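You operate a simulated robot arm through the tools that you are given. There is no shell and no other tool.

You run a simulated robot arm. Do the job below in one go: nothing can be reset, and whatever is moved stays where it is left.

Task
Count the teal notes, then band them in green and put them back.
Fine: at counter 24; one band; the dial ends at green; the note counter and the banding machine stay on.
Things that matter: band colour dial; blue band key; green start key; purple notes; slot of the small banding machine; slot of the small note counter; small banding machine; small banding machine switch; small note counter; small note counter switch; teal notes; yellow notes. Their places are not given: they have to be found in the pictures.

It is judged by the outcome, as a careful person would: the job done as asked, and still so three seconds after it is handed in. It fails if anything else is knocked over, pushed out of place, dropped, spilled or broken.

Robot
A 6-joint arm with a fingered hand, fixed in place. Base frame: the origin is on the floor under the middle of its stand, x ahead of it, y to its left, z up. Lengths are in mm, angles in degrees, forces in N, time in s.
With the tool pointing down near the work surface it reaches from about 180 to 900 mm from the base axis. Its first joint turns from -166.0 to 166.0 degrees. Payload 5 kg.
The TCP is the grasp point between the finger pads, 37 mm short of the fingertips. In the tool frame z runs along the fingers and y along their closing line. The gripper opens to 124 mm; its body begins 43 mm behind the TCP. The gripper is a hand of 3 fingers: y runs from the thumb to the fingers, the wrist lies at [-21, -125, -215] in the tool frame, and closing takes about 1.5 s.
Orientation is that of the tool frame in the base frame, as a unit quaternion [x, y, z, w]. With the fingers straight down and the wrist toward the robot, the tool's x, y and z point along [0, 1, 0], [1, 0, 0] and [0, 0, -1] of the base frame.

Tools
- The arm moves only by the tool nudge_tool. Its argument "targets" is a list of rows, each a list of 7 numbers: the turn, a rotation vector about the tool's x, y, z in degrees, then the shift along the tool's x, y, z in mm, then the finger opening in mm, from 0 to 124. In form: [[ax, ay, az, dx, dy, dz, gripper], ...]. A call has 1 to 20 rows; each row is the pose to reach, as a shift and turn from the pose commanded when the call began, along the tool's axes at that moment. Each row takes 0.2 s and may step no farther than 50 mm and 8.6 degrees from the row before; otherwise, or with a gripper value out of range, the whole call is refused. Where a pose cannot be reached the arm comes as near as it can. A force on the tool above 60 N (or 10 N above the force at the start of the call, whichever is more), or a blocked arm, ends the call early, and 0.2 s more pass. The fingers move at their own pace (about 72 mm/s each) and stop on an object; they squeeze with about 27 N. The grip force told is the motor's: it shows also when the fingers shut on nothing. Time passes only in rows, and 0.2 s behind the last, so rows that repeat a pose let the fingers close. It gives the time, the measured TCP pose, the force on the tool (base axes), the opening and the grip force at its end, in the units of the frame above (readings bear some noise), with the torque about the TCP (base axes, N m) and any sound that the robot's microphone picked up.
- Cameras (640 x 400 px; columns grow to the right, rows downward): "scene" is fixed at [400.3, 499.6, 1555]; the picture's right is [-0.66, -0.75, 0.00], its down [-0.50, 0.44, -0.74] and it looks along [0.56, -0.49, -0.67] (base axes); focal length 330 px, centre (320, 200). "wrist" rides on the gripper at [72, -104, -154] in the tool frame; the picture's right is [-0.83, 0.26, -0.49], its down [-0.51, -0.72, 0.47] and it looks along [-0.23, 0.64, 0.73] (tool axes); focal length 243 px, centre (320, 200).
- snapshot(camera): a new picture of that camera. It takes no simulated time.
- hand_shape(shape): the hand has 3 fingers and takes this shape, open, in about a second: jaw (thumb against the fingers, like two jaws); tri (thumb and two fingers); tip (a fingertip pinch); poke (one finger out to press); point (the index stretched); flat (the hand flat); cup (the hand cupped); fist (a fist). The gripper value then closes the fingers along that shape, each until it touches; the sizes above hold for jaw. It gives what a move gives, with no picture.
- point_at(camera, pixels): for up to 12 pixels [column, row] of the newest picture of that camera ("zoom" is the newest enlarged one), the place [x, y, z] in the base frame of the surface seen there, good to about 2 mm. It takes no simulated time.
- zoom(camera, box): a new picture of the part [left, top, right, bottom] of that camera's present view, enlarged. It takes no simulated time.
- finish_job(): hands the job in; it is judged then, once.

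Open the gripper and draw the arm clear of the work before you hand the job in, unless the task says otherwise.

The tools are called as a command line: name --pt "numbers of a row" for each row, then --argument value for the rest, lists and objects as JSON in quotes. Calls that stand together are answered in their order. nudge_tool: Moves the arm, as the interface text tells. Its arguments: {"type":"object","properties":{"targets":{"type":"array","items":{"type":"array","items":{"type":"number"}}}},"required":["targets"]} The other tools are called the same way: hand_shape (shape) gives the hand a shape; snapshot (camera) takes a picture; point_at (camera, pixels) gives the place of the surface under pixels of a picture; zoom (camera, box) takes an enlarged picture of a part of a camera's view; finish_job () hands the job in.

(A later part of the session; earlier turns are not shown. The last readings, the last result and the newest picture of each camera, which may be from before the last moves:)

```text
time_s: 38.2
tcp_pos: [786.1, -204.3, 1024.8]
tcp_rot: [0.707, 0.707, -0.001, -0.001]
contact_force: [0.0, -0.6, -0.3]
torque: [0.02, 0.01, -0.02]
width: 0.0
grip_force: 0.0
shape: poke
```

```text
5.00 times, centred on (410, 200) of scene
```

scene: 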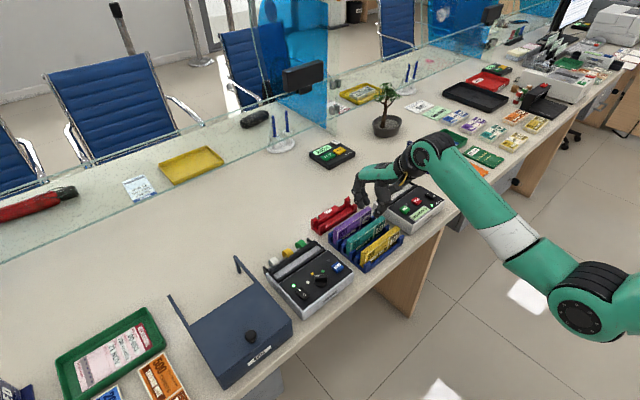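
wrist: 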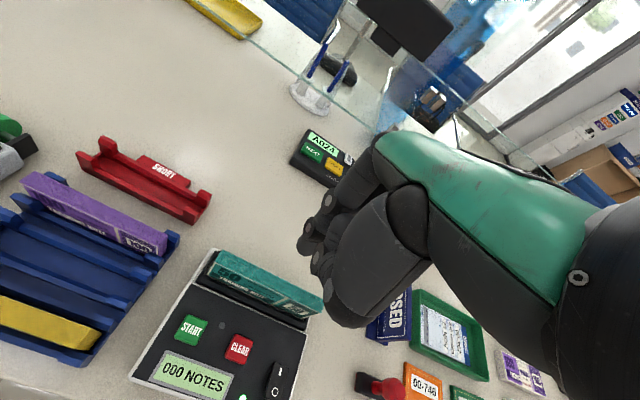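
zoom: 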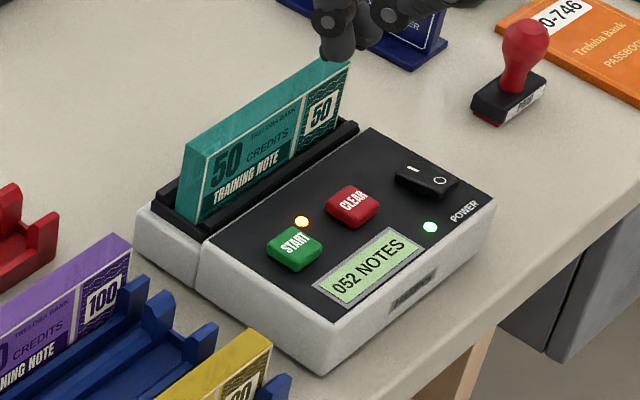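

The display reads 052 with an amber LED lit, so it's still running. "Counter 24" evidently names this desk (the A024 unit says "COUNTER 24"), so I'll wait for the count to finish.

nudge_tool --pt "0 0 0 0 0 0 124" --pt "0 0 0 0 0 0 124" --pt "0 0 0 0 0 0 124" --pt "0 0 0 0 0 0 124" --pt "0 0 0 0 0 0 124" --pt "0 0 0 0 0 0 124" --pt "0 0 0 0 0 0 124" --pt "0 0 0 0 0 0 124" --pt "0 0 0 0 0 0 124" --pt "0 0 0 0 0 0 124" --pt "0 0 0 0 0 0 124" --pt "0 0 0 0 0 0 124"

zoom --camera "scene" --box '[365, 160, 455, 240]'

zoom --camera "scene" --box '[300, 135, 370, 175]'

```text
time_s: 40.8
tcp_pos: [786.3, -205.5, 1024.8]
tcp_rot: [0.707, 0.707, -0.001, -0.001]
contact_force: [0.0, -0.9, 0.5]
torque: [0.03, -0.01, -0.02]
width: 0.0
grip_force: 0.1
shape: poke
```

```text
5.00 times, centred on (410, 200) of scene
```

zoom: 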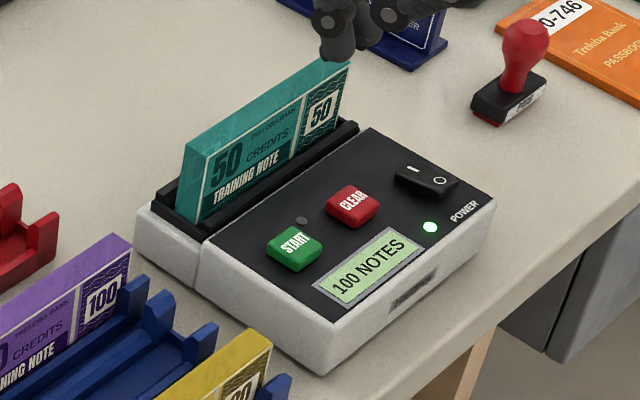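

```text
9.14 times, centred on (335, 155) of scene
```

zoom: 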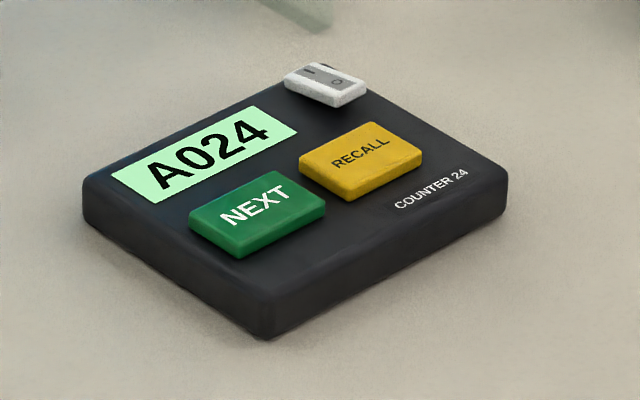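

The counter finished at "100 NOTES" with its lamp off, so the bundle is complete. Next I'll set the dial: switch to jaw and travel to above the dial (762,174), yawing the hand by 45° so the fingers close across the dial bar.

hand_shape --shape "jaw"

nudge_tool --pt "0 0 0 20 0 0 60" --pt "0 0 0 55 -2 0 50" --pt "0 0 5 92 -4 0 50" --pt "0 0 10 130 -8 0 50" --pt "0 0 15 168 -10 0 50" --pt "0 0 20 206 -12 0 50" --pt "0 0 25 244 -14 5 50" --pt "0 0 31 282 -18 15 50" --pt "0 0 37 320 -20 30 50" --pt "0 0 42 352 -22 45 50" --pt "0 0 45 372 -24 60 50" --pt "0 0 45 380 -24 65 50" --pt "0 0 45 380 -24 65 50"

snapshot --camera "scene"

snapshot --camera "wrist"

```text
time_s: 41.7
tcp_pos: [785.8, -204.8, 1024.9]
tcp_rot: [0.707, 0.707, 0.0, 0.001]
contact_force: [0.6, 0.6, -0.6]
torque: [0.02, 0.0, -0.01]
width: 124.0
grip_force: 0.1
shape: jaw
```

```text
time_s: 44.5
tcp_pos: [763.6, 175.2, 958.5]
tcp_rot: [0.924, 0.383, 0.0, 0.0]
contact_force: [0.3, -0.1, 0.2]
torque: [-0.01, 0.01, -0.01]
width: 50.3
grip_force: 0.0
shape: jaw
```

```text
taken
```

scene: 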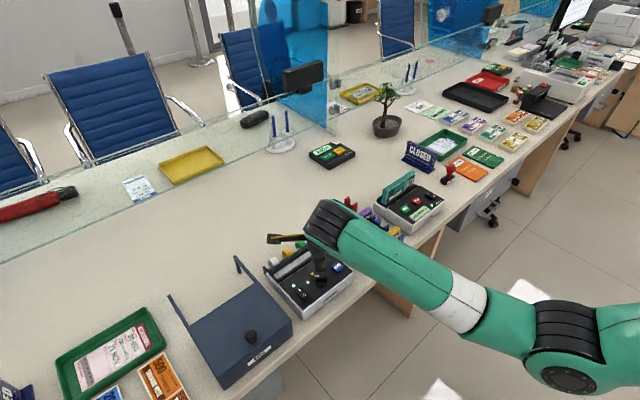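

```text
taken
```

wrist: 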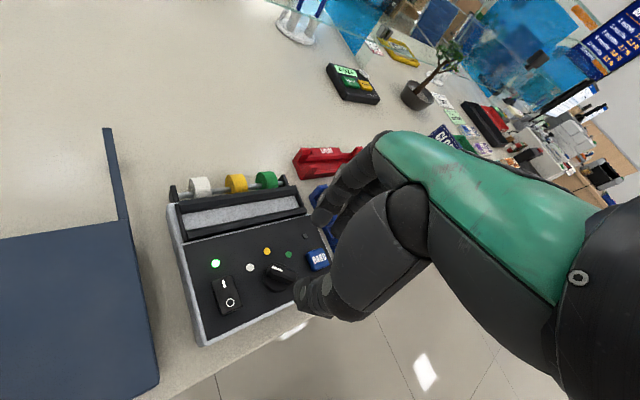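

The hand is above the dial with tool y along (0.707,-0.707). I'll zoom the wrist camera on the dial at (280,275) to measure the bar.

zoom --camera "wrist" --box '[200, 220, 344, 310]'

point_at --camera "zoom" --pixels '[[300, 210], [315, 220], [345, 225], [370, 230], [300, 240], [330, 250], [370, 260], [350, 290], [310, 290], [225, 213], [297, 140], [390, 153]]'

```text
4.44 times, centred on (272, 265) of wrist
```

zoom: 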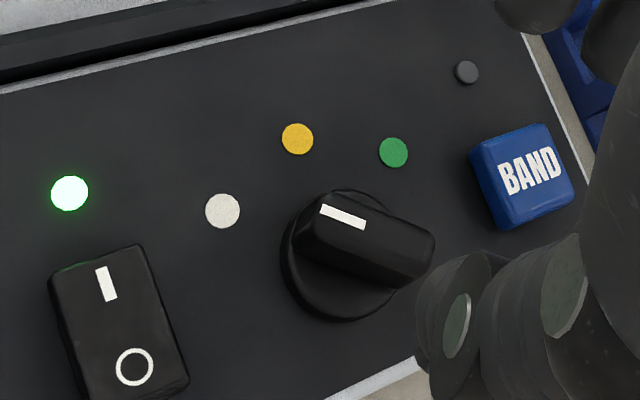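

```text
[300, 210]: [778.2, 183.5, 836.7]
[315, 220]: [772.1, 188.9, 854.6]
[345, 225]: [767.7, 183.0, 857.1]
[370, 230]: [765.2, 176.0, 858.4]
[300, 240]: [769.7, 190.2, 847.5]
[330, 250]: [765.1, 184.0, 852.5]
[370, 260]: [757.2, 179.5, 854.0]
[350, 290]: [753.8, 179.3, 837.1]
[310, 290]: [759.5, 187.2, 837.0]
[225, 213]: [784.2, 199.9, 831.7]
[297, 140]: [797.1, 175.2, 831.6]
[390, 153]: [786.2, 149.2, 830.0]
```

I'll measure the corners of the bar's top to get its centre, length and width.

point_at --camera "zoom" --pixels '[[328, 198], [322, 208], [312, 232], [345, 198], [385, 212], [425, 230], [430, 240], [420, 262], [405, 280], [365, 250], [340, 238], [390, 262]]'

```text
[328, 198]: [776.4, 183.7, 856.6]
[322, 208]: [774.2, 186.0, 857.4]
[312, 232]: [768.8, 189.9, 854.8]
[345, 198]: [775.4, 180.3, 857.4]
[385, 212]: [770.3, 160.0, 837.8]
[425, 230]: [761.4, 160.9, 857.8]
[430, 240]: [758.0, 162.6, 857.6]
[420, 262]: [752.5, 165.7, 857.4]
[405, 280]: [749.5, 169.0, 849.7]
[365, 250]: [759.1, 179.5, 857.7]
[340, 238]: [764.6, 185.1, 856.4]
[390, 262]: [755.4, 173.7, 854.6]
```

The bar is about 31 mm long and 11 mm wide, centred near (764.5,175) with its pointer at about 52°, and white and green sit at ±50°. I'll yaw 7° back to be square with the bar, shift 6 mm along it so both fingers straddle the centre, and descend to z≈888.

nudge_tool --pt "0 0 -3 3 0 20 44" --pt "0 0 -7 6 0 40 44" --pt "0 0 -7 6 0 60 44" --pt "0 0 -7 6 0 70 44" --pt "0 0 -7 6 0 70 44"

zoom --camera "wrist" --box '[220, 180, 380, 300]'

zoom --camera "scene" --box '[270, 210, 360, 300]'

```text
time_s: 45.7
tcp_pos: [765.8, 179.6, 890.9]
tcp_rot: [0.899, 0.438, 0.0, 0.0]
contact_force: [0.0, 0.8, 0.0]
torque: [0.02, 0.01, 0.01]
width: 44.6
grip_force: 0.0
shape: jaw
```

```text
3.33 times, centred on (300, 240) of wrist
```

zoom: 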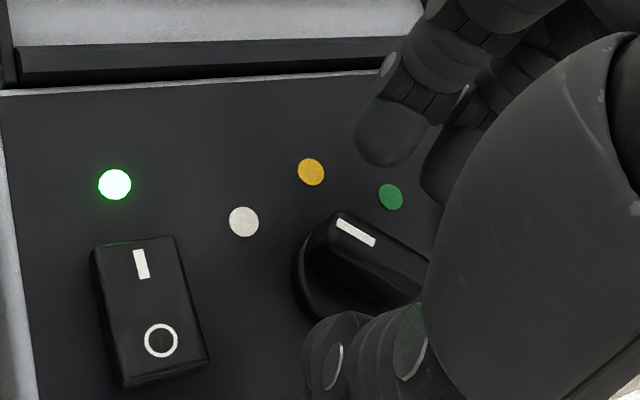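

```text
4.44 times, centred on (315, 255) of scene
```

zoom: 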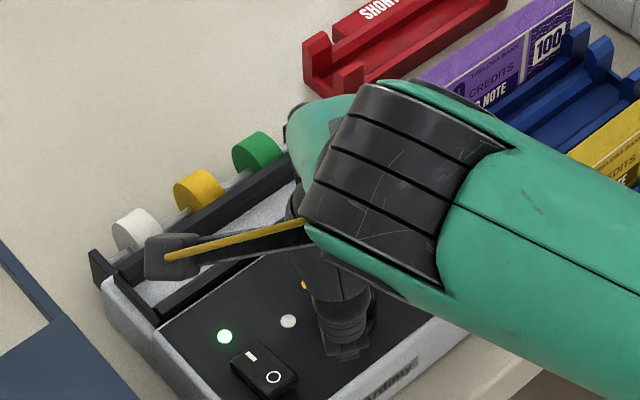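

The index tip is at (385,150), the second at (445,180), the thumb at (330,365), with the bar between them. I'll measure these for centring.

zoom --camera "wrist" --box '[250, 210, 380, 300]'

point_at --camera "zoom" --pixels '[[290, 55], [340, 90], [380, 90], [390, 120], [230, 140], [225, 165], [350, 205], [310, 245], [230, 310], [250, 330], [220, 340], [190, 250]]'

```text
4.44 times, centred on (315, 255) of wrist
```

zoom: 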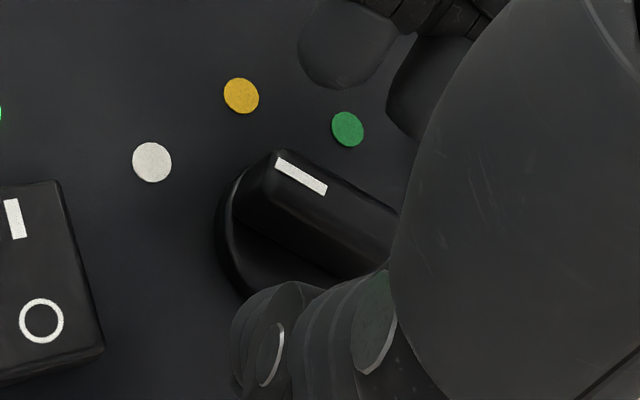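

```text
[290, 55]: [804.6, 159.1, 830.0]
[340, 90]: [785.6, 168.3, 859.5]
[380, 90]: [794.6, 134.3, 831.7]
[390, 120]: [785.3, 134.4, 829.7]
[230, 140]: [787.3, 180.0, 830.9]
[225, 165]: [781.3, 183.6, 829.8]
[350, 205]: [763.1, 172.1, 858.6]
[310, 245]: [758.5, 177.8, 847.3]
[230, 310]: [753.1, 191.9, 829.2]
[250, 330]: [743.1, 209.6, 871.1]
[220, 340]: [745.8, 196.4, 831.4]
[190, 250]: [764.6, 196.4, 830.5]
```

I'll sample the index tip and the bar's white mark more finely to get their along-bar offsets.

point_at --camera "zoom" --pixels '[[303, 45], [315, 70], [350, 50], [395, 50], [360, 85], [280, 162], [322, 188], [400, 110], [430, 130], [265, 345], [300, 330], [242, 335]]'

```text
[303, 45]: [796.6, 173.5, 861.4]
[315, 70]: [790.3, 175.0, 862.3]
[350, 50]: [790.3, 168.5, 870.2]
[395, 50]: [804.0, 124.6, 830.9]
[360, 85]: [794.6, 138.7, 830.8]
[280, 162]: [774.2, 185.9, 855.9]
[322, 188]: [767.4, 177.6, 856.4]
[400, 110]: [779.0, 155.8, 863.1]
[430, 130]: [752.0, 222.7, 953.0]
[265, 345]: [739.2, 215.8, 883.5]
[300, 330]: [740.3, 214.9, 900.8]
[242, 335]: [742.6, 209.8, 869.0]
```

The bar's mark gives an angle of about 51° and a centre near (764.7,174.4), and the fingers need about +2.5 along and +2 across. I'll apply that, lower 14 mm and close on the bar.

nudge_tool --pt "0 0 1.3 2.5 2 5 40" --pt "0 0 1.3 2.5 2 10 36" --pt "0 0 1.3 2.5 2 14 32" --pt "0 0 1.3 2.5 2 14 26"

zoom --camera "wrist" --box '[250, 210, 380, 300]'

```text
time_s: 46.7
tcp_pos: [770.1, 180.1, 875.9]
tcp_rot: [0.904, 0.428, 0.0, 0.0]
contact_force: [-0.3, -0.2, 0.2]
torque: [0.0, -0.02, -0.01]
width: 26.5
grip_force: 0.1
shape: jaw
```

```text
4.44 times, centred on (315, 255) of wrist
```

zoom: 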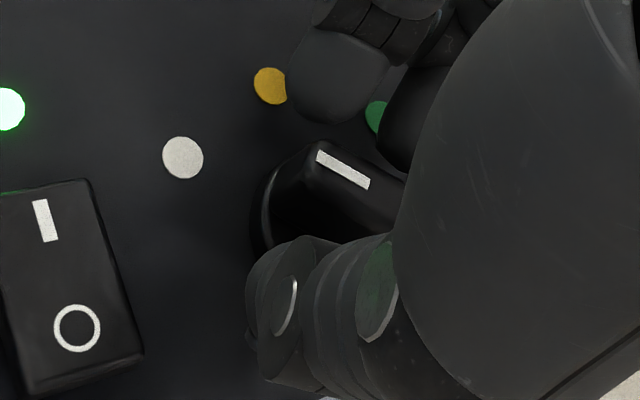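

The fingers straddle the bar. I'll close them on it now.

nudge_tool --pt "0 0 0 0 0 0 18" --pt "0 0 0 0 0 0 10" --pt "0 0 0 0 0 0 0" --pt "0 0 0 0 0 0 0" --pt "0 0 0 0 0 0 0"

zoom --camera "wrist" --box '[250, 210, 380, 300]'

```text
time_s: 47.9
tcp_pos: [769.4, 180.3, 875.9]
tcp_rot: [0.903, 0.429, 0.0, 0.0]
contact_force: [2.1, -1.9, -0.3]
torque: [-0.18, -0.14, -0.01]
width: 10.3
grip_force: 27.1
shape: jaw
```

```text
4.44 times, centred on (315, 255) of wrist
```

zoom: 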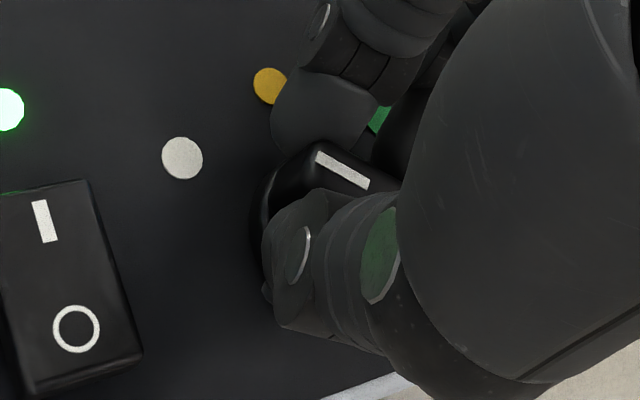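

The bar is gripped at width 10.3. I'll rotate about the dial's centre, first 30° clockwise from above, compensating for the 7.5 mm offset, and check the reading.

nudge_tool --pt "0 0 5 0 0.65 0 0" --pt "0 0 10 -0.1 1.3 0 0" --pt "0 0 15 -0.25 1.95 0 0" --pt "0 0 20 -0.45 2.55 0 0" --pt "0 0 25 -0.7 3.15 0 0" --pt "0 0 30 -1.0 3.75 0 0" --pt "0 0 30 -1.0 3.75 0 0"

zoom --camera "wrist" --box '[250, 210, 380, 300]'

```text
time_s: 49.5
tcp_pos: [771.7, 176.8, 876.2]
tcp_rot: [0.984, 0.179, 0.0, 0.001]
contact_force: [1.1, -1.5, -2.9]
torque: [-0.24, -0.06, 0.03]
width: 10.6
grip_force: 26.5
shape: jaw
```

```text
4.44 times, centred on (315, 255) of wrist
```

zoom: 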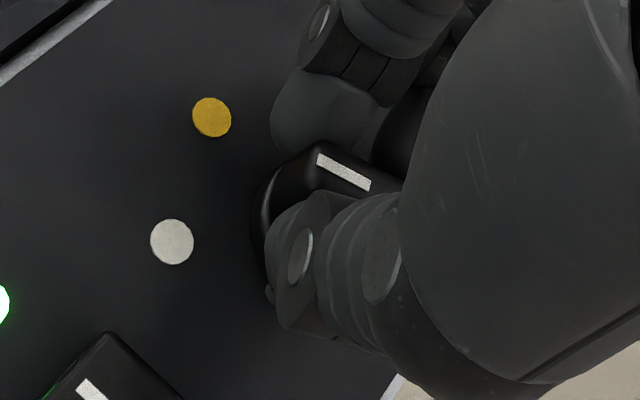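

The mark stays fixed relative to the hand while the dots moved, so the dial turns with the grip and the bar is now at about 21°. I'll turn another 21° to point it at yellow.

nudge_tool --pt "0 0 5 0 0.65 0 0" --pt "0 0 10 -0.1 1.3 0 0" --pt "0 0 15 -0.25 1.95 0 0" --pt "0 0 21 -0.5 2.7 0 0" --pt "0 0 21 -0.5 2.7 0 0"

zoom --camera "wrist" --box '[250, 210, 380, 300]'

snapshot --camera "scene"

```text
time_s: 50.7
tcp_pos: [758.2, 171.4, 881.2]
tcp_rot: [1.0, -0.002, 0.002, -0.002]
contact_force: [20.0, 12.1, -16.0]
torque: [0.21, -0.35, -0.01]
width: 8.3
grip_force: 27.1
shape: jaw
out of reach, approached as far as the arm can: row 3, 4, 5
```

```text
4.44 times, centred on (315, 255) of wrist
```

zoom: 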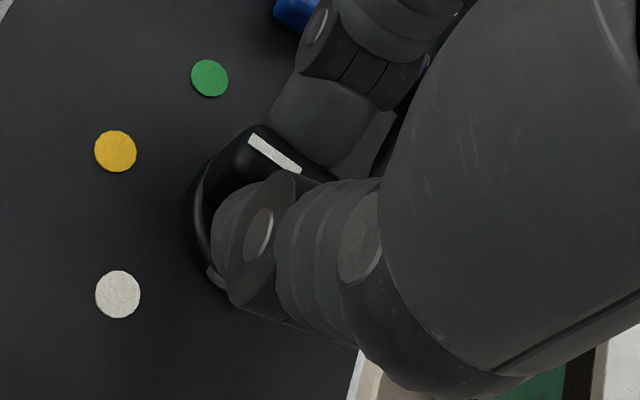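

```text
taken
```

scene: 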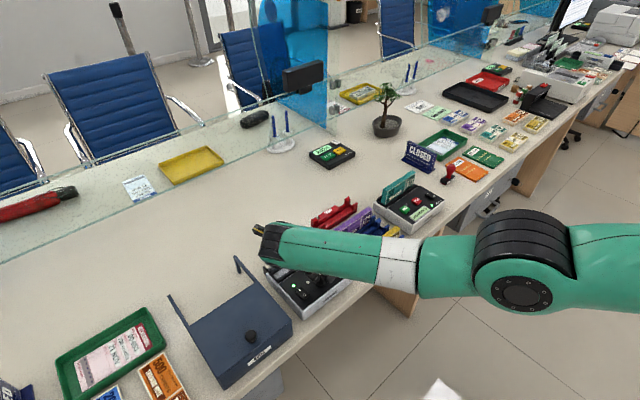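

The last rows were out of reach, and the hand is pulling at the dial with about 20 N at (758,171,881). I'll open the fingers right away without moving, to release the strain.

nudge_tool --pt "0 0 0 0 0 0 20" --pt "0 0 0 0 0 0 34" --pt "0 0 0 0 0 0 40" --pt "0 0 0 0 0 0 40"

zoom --camera "wrist" --box '[220, 180, 380, 300]'

```text
time_s: 51.7
tcp_pos: [757.0, 169.4, 881.6]
tcp_rot: [1.0, -0.002, 0.001, 0.0]
contact_force: [0.6, -0.1, 0.2]
torque: [0.02, 0.01, -0.01]
width: 39.8
grip_force: 0.1
shape: jaw
```

```text
3.33 times, centred on (300, 240) of wrist
```

zoom: 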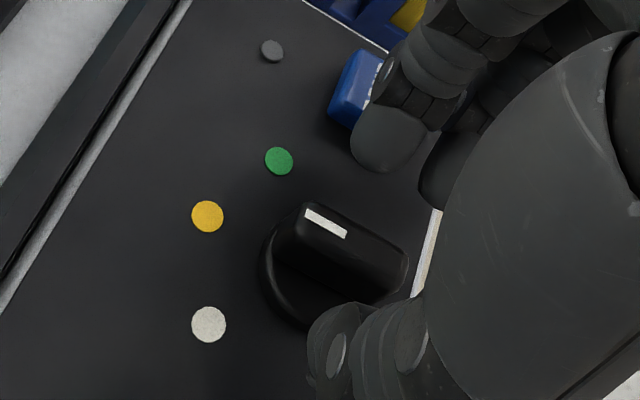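

The fingers are free. I'll measure the dial, the dots and the machine to see the new angle and whether the machine shifted.

point_at --camera "zoom" --pixels '[[279, 161], [207, 216], [209, 324], [272, 51], [308, 212], [344, 234], [405, 265], [375, 225], [330, 205], [290, 240], [395, 290], [350, 90]]'

```text
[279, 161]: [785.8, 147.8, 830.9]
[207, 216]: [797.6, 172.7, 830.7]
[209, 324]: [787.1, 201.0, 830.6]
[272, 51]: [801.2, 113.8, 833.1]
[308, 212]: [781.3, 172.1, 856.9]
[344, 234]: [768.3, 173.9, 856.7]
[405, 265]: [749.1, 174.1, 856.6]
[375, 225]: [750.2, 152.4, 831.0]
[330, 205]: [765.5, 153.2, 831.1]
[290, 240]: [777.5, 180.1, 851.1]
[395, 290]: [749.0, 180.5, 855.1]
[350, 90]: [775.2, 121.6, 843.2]
```

The dots haven't moved, so the machine is in place, and the dial now points at about -6°, just past yellow. I'll rise, turn the hand back around, and re-grip from the other side for the remaining ~45°.

nudge_tool --pt "0 0 0 0 0 -15 40" --pt "0 0 0 0 0 -35 40" --pt "0 0 0 -3 0 -60 40" --pt "0 0 0 -6 0 -80 40" --pt "0 0 -8 -8 0 -80 40" --pt "0 0 -16 -8 0 -80 40" --pt "0 0 -24 -8 0 -80 40" --pt "0 0 -32 -8 0 -80 40" --pt "0 0 -40 -8 0 -80 40" --pt "0 0 -48 -8 0 -80 40" --pt "0 0 -56 -8 0 -80 40" --pt "0 0 -64 -8 0 -80 40" --pt "0 0 -72 -8 0 -80 40" --pt "0 0 -80 -8 0 -80 40" --pt "0 0 -88 -8 0 -80 40"

```text
time_s: 54.9
tcp_pos: [749.0, 169.3, 961.5]
tcp_rot: [0.721, 0.693, 0.0, 0.001]
contact_force: [-0.8, 1.1, 0.5]
torque: [-0.02, 0.01, -0.01]
width: 39.5
grip_force: 0.2
shape: jaw
```

The hand is up at (749,169,961) and square again. I'll look at the dial from here to get an accurate bar angle before re-gripping.

zoom --camera "wrist" --box '[160, 200, 340, 320]'

snapshot --camera "scene"

```text
3.33 times, centred on (250, 260) of wrist
```

zoom: 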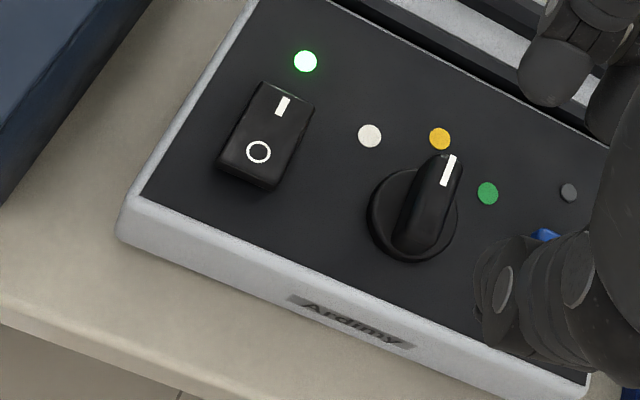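

```text
taken
```

scene: 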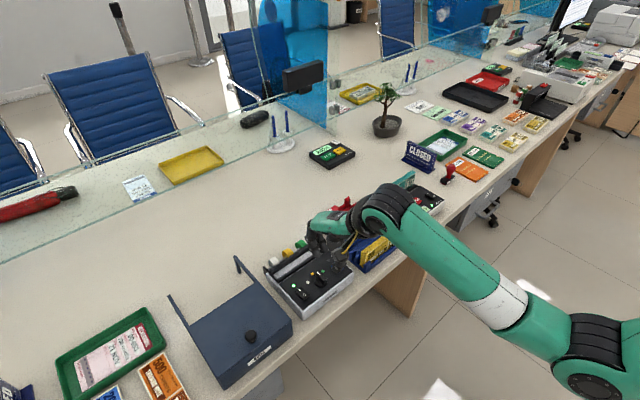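

I'll measure the mark and the bar corners in this wrist zoom.

zoom --camera "wrist" --box '[240, 220, 330, 290]'

point_at --camera "zoom" --pixels '[[260, 160], [300, 200], [320, 130], [300, 160], [280, 250], [250, 300], [340, 200], [220, 200], [400, 200], [300, 60], [130, 60], [330, 300]]'

```text
5.71 times, centred on (285, 255) of wrist
```

zoom: 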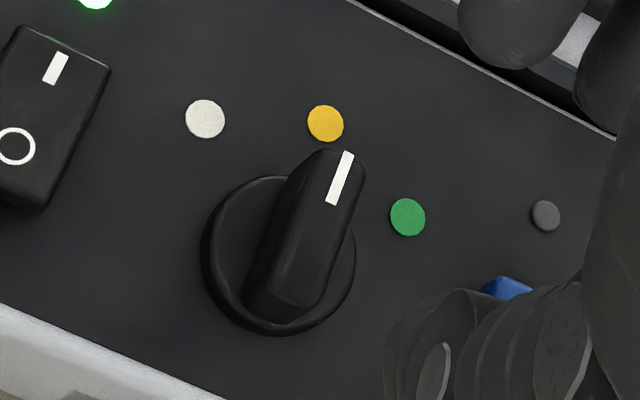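

```text
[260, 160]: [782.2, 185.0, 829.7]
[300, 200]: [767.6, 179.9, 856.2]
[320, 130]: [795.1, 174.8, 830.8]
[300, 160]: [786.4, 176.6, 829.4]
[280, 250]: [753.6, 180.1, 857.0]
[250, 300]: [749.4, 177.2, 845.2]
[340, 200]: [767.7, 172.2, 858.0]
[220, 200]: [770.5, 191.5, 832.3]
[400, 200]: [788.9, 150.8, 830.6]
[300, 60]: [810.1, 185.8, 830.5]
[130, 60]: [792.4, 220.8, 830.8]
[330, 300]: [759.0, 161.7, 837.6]
```

point_at --camera "zoom" --pixels '[[347, 154], [332, 202], [340, 178], [350, 190], [325, 155], [300, 175], [320, 290], [300, 302], [270, 285], [360, 165], [315, 295], [280, 245]]'

```text
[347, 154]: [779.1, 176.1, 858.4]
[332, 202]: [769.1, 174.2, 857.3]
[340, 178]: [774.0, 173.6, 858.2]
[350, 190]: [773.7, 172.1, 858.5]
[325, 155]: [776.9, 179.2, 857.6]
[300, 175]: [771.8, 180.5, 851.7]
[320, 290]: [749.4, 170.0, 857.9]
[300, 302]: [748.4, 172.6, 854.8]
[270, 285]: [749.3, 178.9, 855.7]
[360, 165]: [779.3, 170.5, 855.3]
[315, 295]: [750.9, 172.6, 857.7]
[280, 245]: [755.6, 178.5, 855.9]
```

The bar now points almost exactly at yellow (φ≈0°) with centre (764.2,174.6), and green lies at about -50°. I'll yaw the hand to θ≈85° above the dial, so the fingers are on the switch side, ready to re-grip.

nudge_tool --pt "0 0 -8 1 1 0 34" --pt "0 0 -16 2 2 0 34" --pt "0 0 -24 2 3 0 34" --pt "0 0 -32 3 4 0 34" --pt "0 0 -40 3 4 0 34" --pt "0 0 -48 4 5 0 34" --pt "0 0 -56 4 6 0 34" --pt "0 0 -64 5 7 0 34" --pt "0 0 -72 6 8 0 34" --pt "0 0 -80 6.2 8.5 0 34" --pt "0 0 -87 6.2 8.5 0 34" --pt "0 0 -87 6.2 8.5 0 34"

snapshot --camera "wrist"

zoom --camera "scene" --box '[260, 200, 380, 310]'

```text
time_s: 57.5
tcp_pos: [758.0, 175.6, 962.1]
tcp_rot: [0.045, 0.999, 0.0, 0.0]
contact_force: [-0.4, -0.2, 0.2]
torque: [0.04, 0.0, -0.01]
width: 34.4
grip_force: 0.2
shape: jaw
```

```text
taken
```

wrist: 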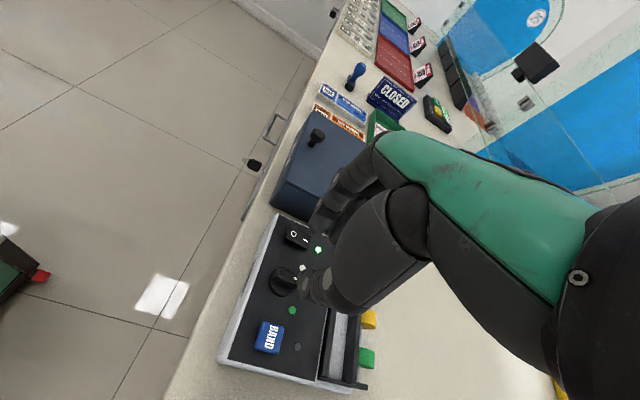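

```text
3.64 times, centred on (320, 255) of scene
```

zoom: 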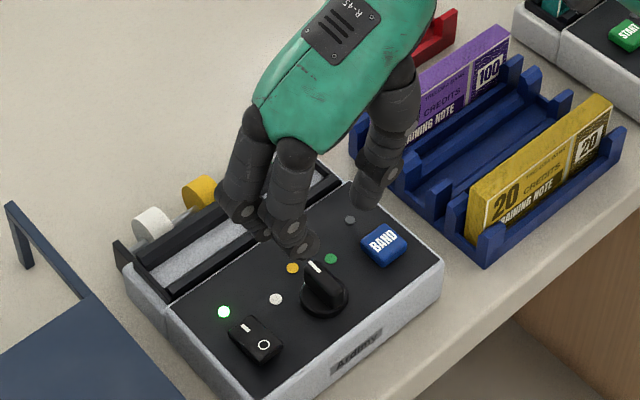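

The hand is yawed to θ≈85° above the dial, and now the scene camera sees the fingers and dial. I'll descend to z≈892 and check the straddle.

nudge_tool --pt "0 0 0 0 0 25 34" --pt "0 0 0 0 0 50 34" --pt "0 0 0 0 0 68 34" --pt "0 0 0 0 0 70 34"

zoom --camera "scene" --box '[285, 225, 345, 290]'

zoom --camera "wrist" --box '[220, 180, 380, 300]'

```text
time_s: 58.5
tcp_pos: [758.7, 175.7, 890.1]
tcp_rot: [0.046, 0.999, 0.0, 0.001]
contact_force: [-0.8, 0.2, 0.2]
torque: [-0.03, -0.01, 0.0]
width: 34.4
grip_force: 0.1
shape: jaw
```

```text
6.15 times, centred on (315, 258) of scene
```

zoom: 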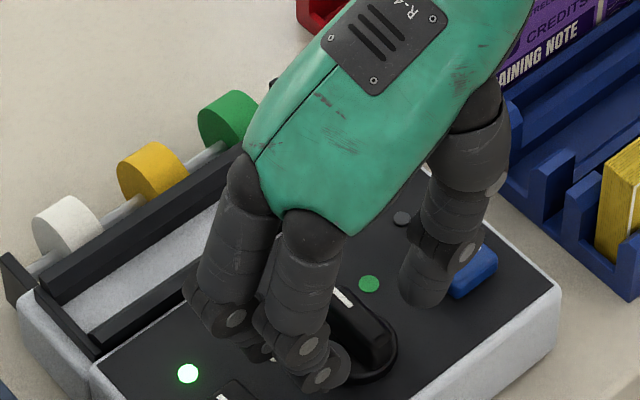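

```text
3.33 times, centred on (300, 240) of wrist
```

zoom: 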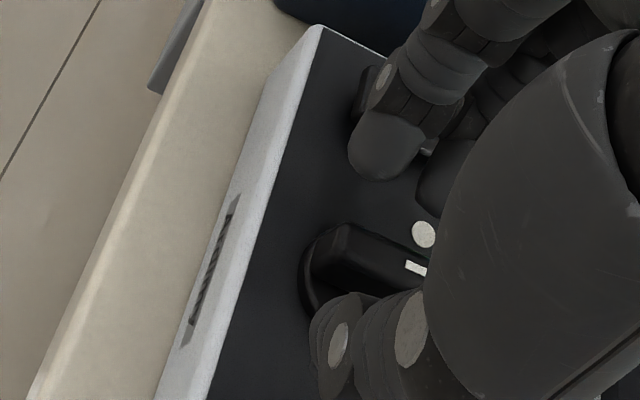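

The fingers straddle the bar, with the index tip at wrist-zoom (375,165), the thumb at (330,350), and the switch just behind the index at (370,90). I'll measure these clearances.

point_at --camera "zoom" --pixels '[[365, 165], [355, 150], [385, 150], [368, 95], [362, 85], [430, 195], [335, 225], [325, 265], [415, 250], [320, 345], [330, 370], [345, 310]]'

```text
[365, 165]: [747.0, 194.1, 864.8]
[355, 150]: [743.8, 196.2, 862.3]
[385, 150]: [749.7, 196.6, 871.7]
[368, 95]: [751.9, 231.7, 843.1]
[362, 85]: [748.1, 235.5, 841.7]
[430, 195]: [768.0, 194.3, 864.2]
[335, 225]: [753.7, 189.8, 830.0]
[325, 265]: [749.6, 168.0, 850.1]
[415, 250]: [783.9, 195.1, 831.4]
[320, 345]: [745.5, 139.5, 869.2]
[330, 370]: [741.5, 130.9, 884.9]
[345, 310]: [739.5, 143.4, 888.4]
```

The fingers straddle the bar well (index at about -11, second at about +13 from centre) and clear the switch. I'll lower 13.5 mm and close.

nudge_tool --pt "0 0 0 0 -1 5 32" --pt "0 0 0 0 -1 10 28" --pt "0 0 0 0 -1 13.5 24" --pt "0 0 0 0 -1 13.5 16" --pt "0 0 0 0 -1 13.5 8" --pt "0 0 0 0 -1 13.5 0" --pt "0 0 0 0 -1 13.5 0" --pt "0 0 0 0 -1 13.5 0"

zoom --camera "scene" --box '[285, 225, 345, 290]'

zoom --camera "wrist" --box '[220, 180, 380, 300]'

```text
time_s: 60.3
tcp_pos: [756.7, 174.3, 877.2]
tcp_rot: [0.047, 0.999, 0.0, 0.0]
contact_force: [1.7, 1.9, -3.4]
torque: [0.07, -0.03, 0.04]
width: 8.6
grip_force: 27.5
shape: jaw
```

```text
6.15 times, centred on (315, 258) of scene
```

zoom: 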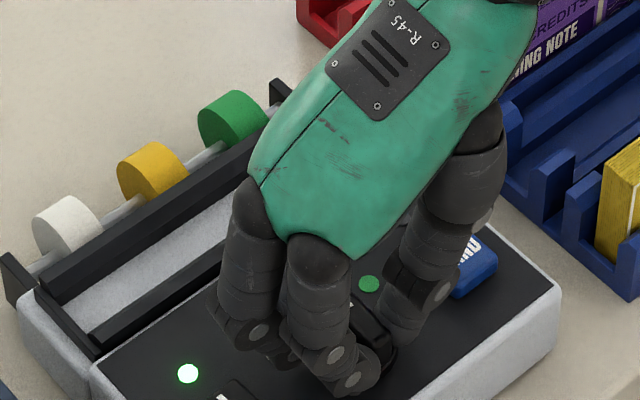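

```text
3.33 times, centred on (300, 240) of wrist
```

zoom: 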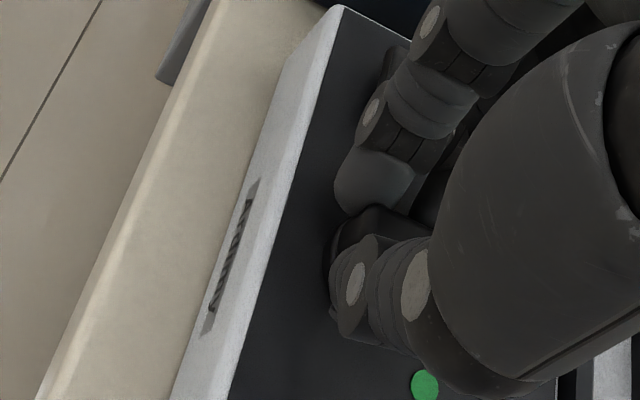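

The bar is gripped with width 8.6. I'll rotate 45° clockwise about the dial's centre so the pointer goes to green.

nudge_tool --pt "0 0 5 0 0.6 0 0" --pt "0 0 10 -0.1 1.2 0 0" --pt "0 0 15 -0.25 1.8 0 0" --pt "0 0 20 -0.4 2.4 0 0" --pt "0 0 25 -0.65 2.95 0 0" --pt "0 0 30 -0.95 3.5 0 0" --pt "0 0 35 -1.25 4.0 0 0" --pt "0 0 40 -1.65 4.5 0 0" --pt "0 0 45 -2.05 4.95 0 0" --pt "0 0 45 -2.05 4.95 0 0"

zoom --camera "wrist" --box '[220, 180, 380, 300]'

zoom --camera "scene" --box '[285, 225, 345, 290]'

```text
time_s: 62.5
tcp_pos: [758.7, 178.8, 877.8]
tcp_rot: [0.425, 0.905, -0.001, 0.0]
contact_force: [-2.2, 10.4, -10.2]
torque: [0.31, 0.03, 0.06]
width: 8.6
grip_force: 27.5
shape: jaw
```

```text
3.33 times, centred on (300, 240) of wrist
```

zoom: 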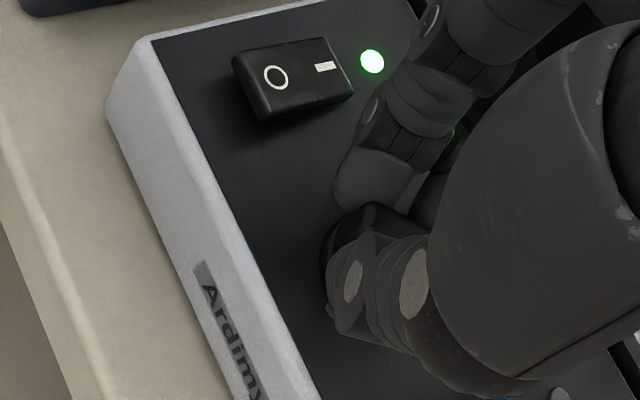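

```text
6.15 times, centred on (315, 258) of scene
```

zoom: 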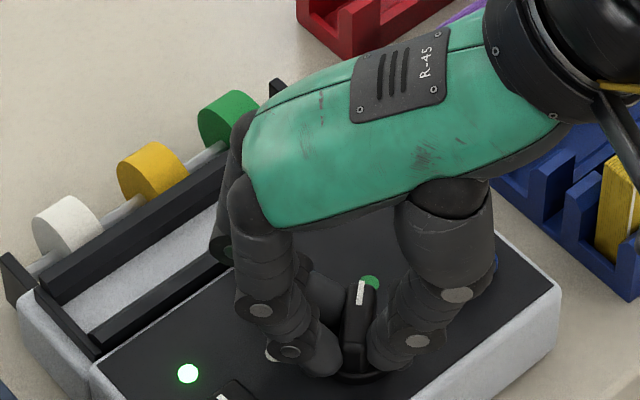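

The tool x-axis is now at 129.7°, so the pointer should be at about -50°, and the mark appears next to the green dot. I'll open the fingers, rise a bit and verify the dial.

nudge_tool --pt "0 0 0 0 0 0 14" --pt "0 0 0 0 0 0 24" --pt "0 0 0 0 0 0 34" --pt "0 0 0 0 0 -15 36" --pt "0 0 0 0 0 -40 36" --pt "0 0 0 0 0 -80 36" --pt "0 0 0 0 0 -100 36" --pt "0 0 0 0 0 -100 36"

zoom --camera "scene" --box '[285, 240, 345, 295]'

point_at --camera "zoom" --pixels '[[370, 210], [360, 200], [355, 230], [200, 300], [290, 240], [380, 240], [350, 260], [340, 200], [330, 260], [360, 180]]'

```text
time_s: 64.3
tcp_pos: [758.0, 178.5, 976.7]
tcp_rot: [0.425, 0.905, 0.0, 0.0]
contact_force: [-0.4, 0.4, 0.1]
torque: [0.0, 0.01, 0.02]
width: 35.6
grip_force: 0.0
shape: jaw
```

```text
7.27 times, centred on (315, 268) of scene
```

zoom: 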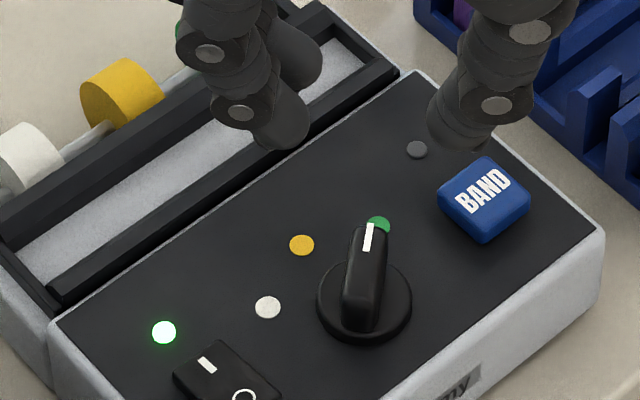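

```text
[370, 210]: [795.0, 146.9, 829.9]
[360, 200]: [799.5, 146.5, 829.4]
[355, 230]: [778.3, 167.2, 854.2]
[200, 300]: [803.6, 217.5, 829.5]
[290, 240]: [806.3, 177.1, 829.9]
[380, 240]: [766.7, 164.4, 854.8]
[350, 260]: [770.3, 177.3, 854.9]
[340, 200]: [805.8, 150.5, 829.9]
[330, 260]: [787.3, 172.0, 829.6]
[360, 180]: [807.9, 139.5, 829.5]
```

The pointer now appears to aim at the green dot. I'll measure the mark and bar direction to confirm the angle.

point_at --camera "zoom" --pixels '[[371, 226], [366, 247], [358, 232], [385, 234], [348, 295], [375, 298], [368, 262], [362, 290], [380, 222], [302, 245], [268, 307], [350, 318]]'

zoom --camera "wrist" --box '[160, 180, 400, 330]'

```text
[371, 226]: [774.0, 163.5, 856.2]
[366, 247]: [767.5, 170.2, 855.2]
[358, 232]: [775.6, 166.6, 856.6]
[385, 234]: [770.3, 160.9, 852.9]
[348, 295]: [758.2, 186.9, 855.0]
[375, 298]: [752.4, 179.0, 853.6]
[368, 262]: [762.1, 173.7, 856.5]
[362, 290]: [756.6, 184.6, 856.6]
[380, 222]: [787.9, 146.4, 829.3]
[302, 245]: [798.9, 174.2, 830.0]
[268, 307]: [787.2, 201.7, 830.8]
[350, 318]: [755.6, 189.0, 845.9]
```

```text
2.67 times, centred on (280, 255) of wrist
```

zoom: 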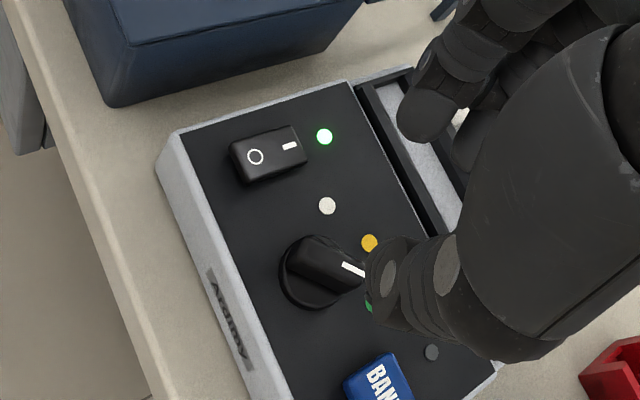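

The pointer sits at about -47° to -50°, in line with the green dot, and the machine hasn't moved. Now I'll fetch the teal notes: travel back above the counter slot while unwinding the yaw.

nudge_tool --pt "0 0 2 -15 -8 -15 36" --pt "0 0 5 -45 -22 -23 36" --pt "0 0 8 -80 -40 -23 36" --pt "0 0 12 -115 -57 -23 36" --pt "0 0 16 -150 -75 -23 36" --pt "0 0 20 -185 -92 -23 36" --pt "0 0 24 -220 -109 -23 36" --pt "0 0 28 -255 -127 -23 36" --pt "0 0 32 -290 -144 -23 36" --pt "0 0 36 -325 -162 -23 36" --pt "0 0 39.7 -360 -179 -23 36" --pt "0 0 39.7 -385 -191 -23 36" --pt "0 0 39.7 -397 -197 -23 36" --pt "0 0 39.7 -397 -197 -23 36"

zoom --camera "scene" --box '[370, 140, 450, 220]'

zoom --camera "wrist" --box '[200, 180, 360, 320]'

```text
time_s: 67.3
tcp_pos: [861.7, -253.5, 1000.9]
tcp_rot: [0.707, 0.708, 0.0, 0.0]
contact_force: [-0.2, -0.9, 0.2]
torque: [-0.01, 0.0, -0.01]
width: 35.3
grip_force: 0.0
shape: jaw
```

```text
5.00 times, centred on (410, 180) of scene
```

zoom: 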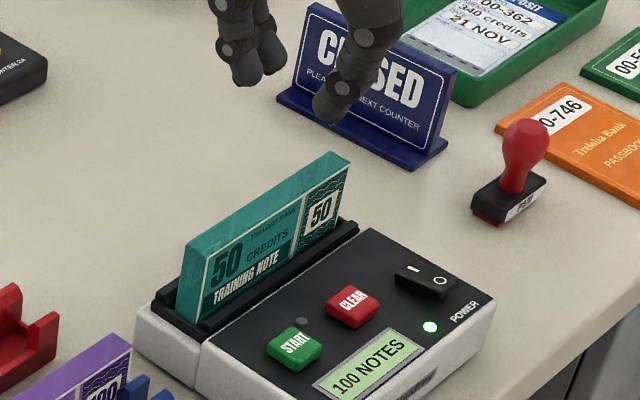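

```text
2.86 times, centred on (280, 250) of wrist
```

zoom: 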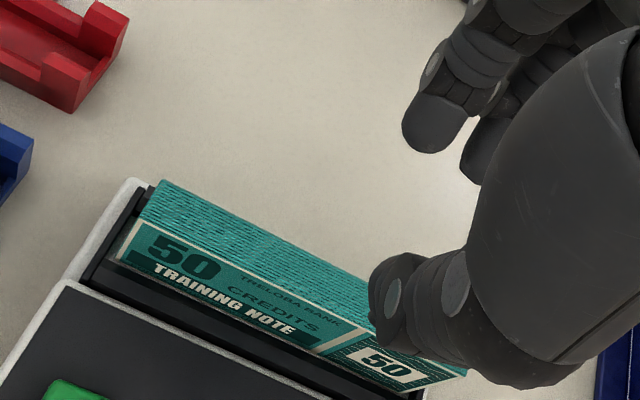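

I'm above the bundle again, with the counter still showing 100. I'll measure the bundle's faces and ends before descending.

point_at --camera "zoom" --pixels '[[162, 185], [145, 218], [125, 255], [130, 225], [230, 220], [225, 250], [250, 290], [330, 270], [320, 300], [300, 320], [460, 375], [425, 388]]'

zoom --camera "scene" --box '[380, 165, 430, 210]'

point_at --camera "zoom" --pixels '[[210, 175], [190, 165], [250, 145], [300, 110], [350, 80], [400, 55], [240, 200], [330, 140], [400, 100], [180, 230], [430, 60], [420, 130]]'

```text
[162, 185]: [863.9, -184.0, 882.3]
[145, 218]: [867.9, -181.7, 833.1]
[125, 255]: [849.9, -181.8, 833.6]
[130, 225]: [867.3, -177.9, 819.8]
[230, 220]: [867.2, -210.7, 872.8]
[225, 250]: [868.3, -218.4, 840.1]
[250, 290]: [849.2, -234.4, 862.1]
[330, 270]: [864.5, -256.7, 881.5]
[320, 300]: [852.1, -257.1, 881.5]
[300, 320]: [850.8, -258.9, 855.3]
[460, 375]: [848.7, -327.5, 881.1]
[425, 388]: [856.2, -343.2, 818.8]
```

```text
8.89 times, centred on (405, 188) of scene
```

zoom: 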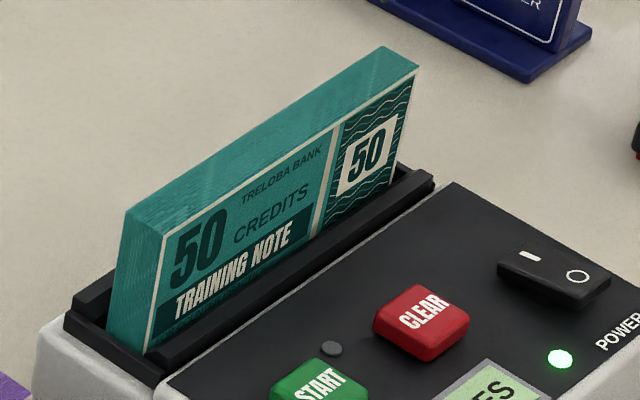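

```text
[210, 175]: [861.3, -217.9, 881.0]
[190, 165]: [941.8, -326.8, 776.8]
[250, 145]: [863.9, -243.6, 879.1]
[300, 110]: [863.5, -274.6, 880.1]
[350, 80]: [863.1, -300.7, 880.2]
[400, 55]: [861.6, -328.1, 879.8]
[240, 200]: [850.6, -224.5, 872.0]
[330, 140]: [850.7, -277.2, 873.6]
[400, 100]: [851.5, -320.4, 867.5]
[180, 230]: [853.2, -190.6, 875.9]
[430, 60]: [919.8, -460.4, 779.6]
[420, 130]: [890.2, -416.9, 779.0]
```

The bundle's centre is (859,-255.4) with its top at 881. I'll descend to z≈893 with the fingers open at 36, then close.

nudge_tool --pt "0 0 0 -1.5 -1 35 36" --pt "0 0 0 -1.5 -1 70 36" --pt "0 0 0 -1.5 -1 95 36" --pt "0 0 0 -1.5 -1 107 36" --pt "0 0 0 -1.5 -1 107 30" --pt "0 0 0 -1.5 -1 107 20" --pt "0 0 0 -1.5 -1 107 10" --pt "0 0 0 -1.5 -1 107 0" --pt "0 0 0 -1.5 -1 107 0" --pt "0 0 0 -1.5 -1 107 0"

zoom --camera "scene" --box '[370, 150, 440, 215]'

```text
time_s: 69.5
tcp_pos: [859.9, -252.8, 893.2]
tcp_rot: [0.707, 0.707, 0.0, -0.001]
contact_force: [1.1, -0.2, -0.7]
torque: [0.0, 0.01, 0.03]
width: 13.1
grip_force: 26.8
shape: jaw
```

```text
6.15 times, centred on (405, 182) of scene
```

zoom: 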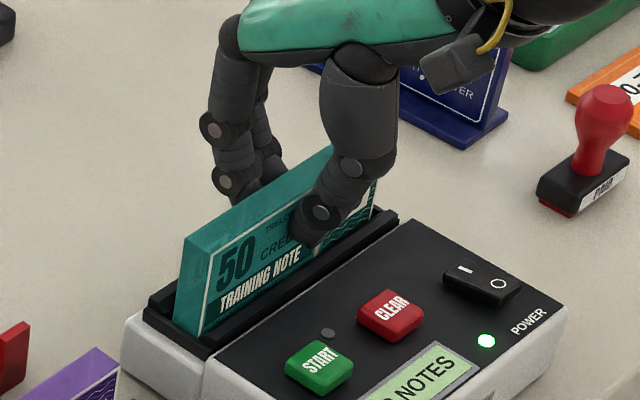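

The bundle is gripped at width 13 with 27 N. I'll lift it straight out of the counter slot.

nudge_tool --pt "0 0 0 0 0 -6 0" --pt "0 0 0 0 0 -16 0" --pt "0 0 0 0 0 -30 0" --pt "0 0 0 0 0 -50 0" --pt "0 0 0 0 0 -72 0" --pt "0 0 0 0 0 -85 0" --pt "0 0 0 0 0 -85 0"

zoom --camera "scene" --box '[365, 130, 445, 215]'

zoom --camera "wrist" --box '[200, 180, 360, 320]'

```text
time_s: 71.1
tcp_pos: [860.3, -253.9, 978.8]
tcp_rot: [0.707, 0.707, 0.0, 0.0]
contact_force: [0.2, 0.1, -0.9]
torque: [0.01, 0.01, -0.03]
width: 13.3
grip_force: 26.9
shape: jaw
```

```text
4.71 times, centred on (405, 172) of scene
```

zoom: 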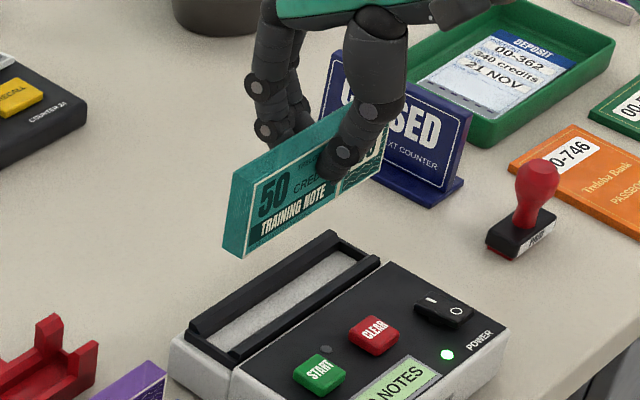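

```text
2.86 times, centred on (280, 250) of wrist
```

zoom: 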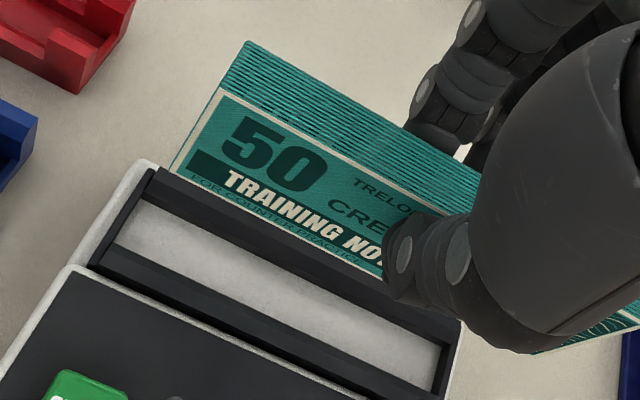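

The bundle hangs straight. I'll carry it 430 mm along +y at this height to above the banding machine's slot (859.5,175).

nudge_tool --pt "0 0 0 12 0 0 0" --pt "0 0 0 40 0 0 0" --pt "0 0 0 75 0 0 0" --pt "0 0 0 112 0 0 0" --pt "0 0 0 150 0 0 0" --pt "0 0 0 188 0 0 0" --pt "0 0 0 226 0 0 0" --pt "0 0 0 264 0 0 0" --pt "0 0 0 302 0 0 0" --pt "0 0 0 340 0 0 0" --pt "0 0 0 376 0 0 0" --pt "0 0 0 408 0 0 0" --pt "0 0 0 426 0 0 0" --pt "0 0 0 430 0 0 0" --pt "0 0 0 430 0 0 0"

zoom --camera "wrist" --box '[180, 180, 360, 320]'

zoom --camera "scene" --box '[250, 190, 380, 310]'

```text
time_s: 74.3
tcp_pos: [861.1, 175.6, 978.9]
tcp_rot: [0.707, 0.707, 0.0, 0.0]
contact_force: [0.1, -0.5, -0.4]
torque: [-0.01, 0.0, 0.0]
width: 13.0
grip_force: 26.7
shape: jaw
```

```text
2.86 times, centred on (270, 250) of wrist
```

zoom: 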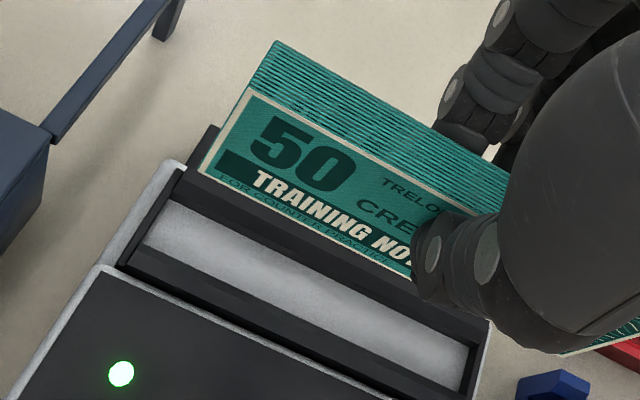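

```text
3.33 times, centred on (315, 250) of scene
```

zoom: 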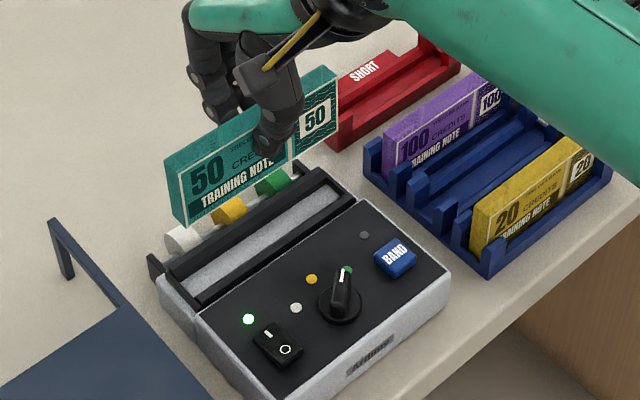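

The bundle is above the bander slot. I'll measure its face and the slot's walls and rails from the wrist camera.

zoom --camera "wrist" --box '[200, 220, 344, 310]'

point_at --camera "zoom" --pixels '[[60, 70], [100, 45], [75, 110], [60, 140], [50, 165], [110, 150], [120, 180], [130, 215], [560, 330], [575, 345], [120, 60], [200, 100]]'

```text
4.44 times, centred on (272, 265) of wrist
```

zoom: 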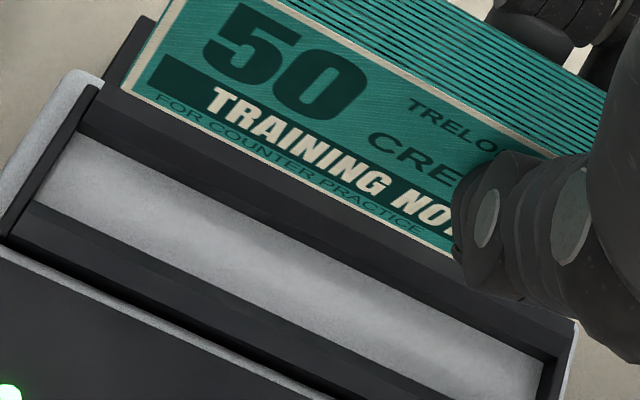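

```text
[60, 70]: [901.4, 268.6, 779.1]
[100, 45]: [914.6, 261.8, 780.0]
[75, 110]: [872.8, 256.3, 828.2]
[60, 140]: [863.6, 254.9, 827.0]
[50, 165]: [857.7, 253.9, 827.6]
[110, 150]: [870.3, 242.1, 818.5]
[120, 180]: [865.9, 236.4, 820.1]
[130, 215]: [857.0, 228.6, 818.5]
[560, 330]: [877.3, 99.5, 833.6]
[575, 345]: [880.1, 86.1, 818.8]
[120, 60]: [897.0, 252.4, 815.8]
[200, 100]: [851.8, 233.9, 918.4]
```

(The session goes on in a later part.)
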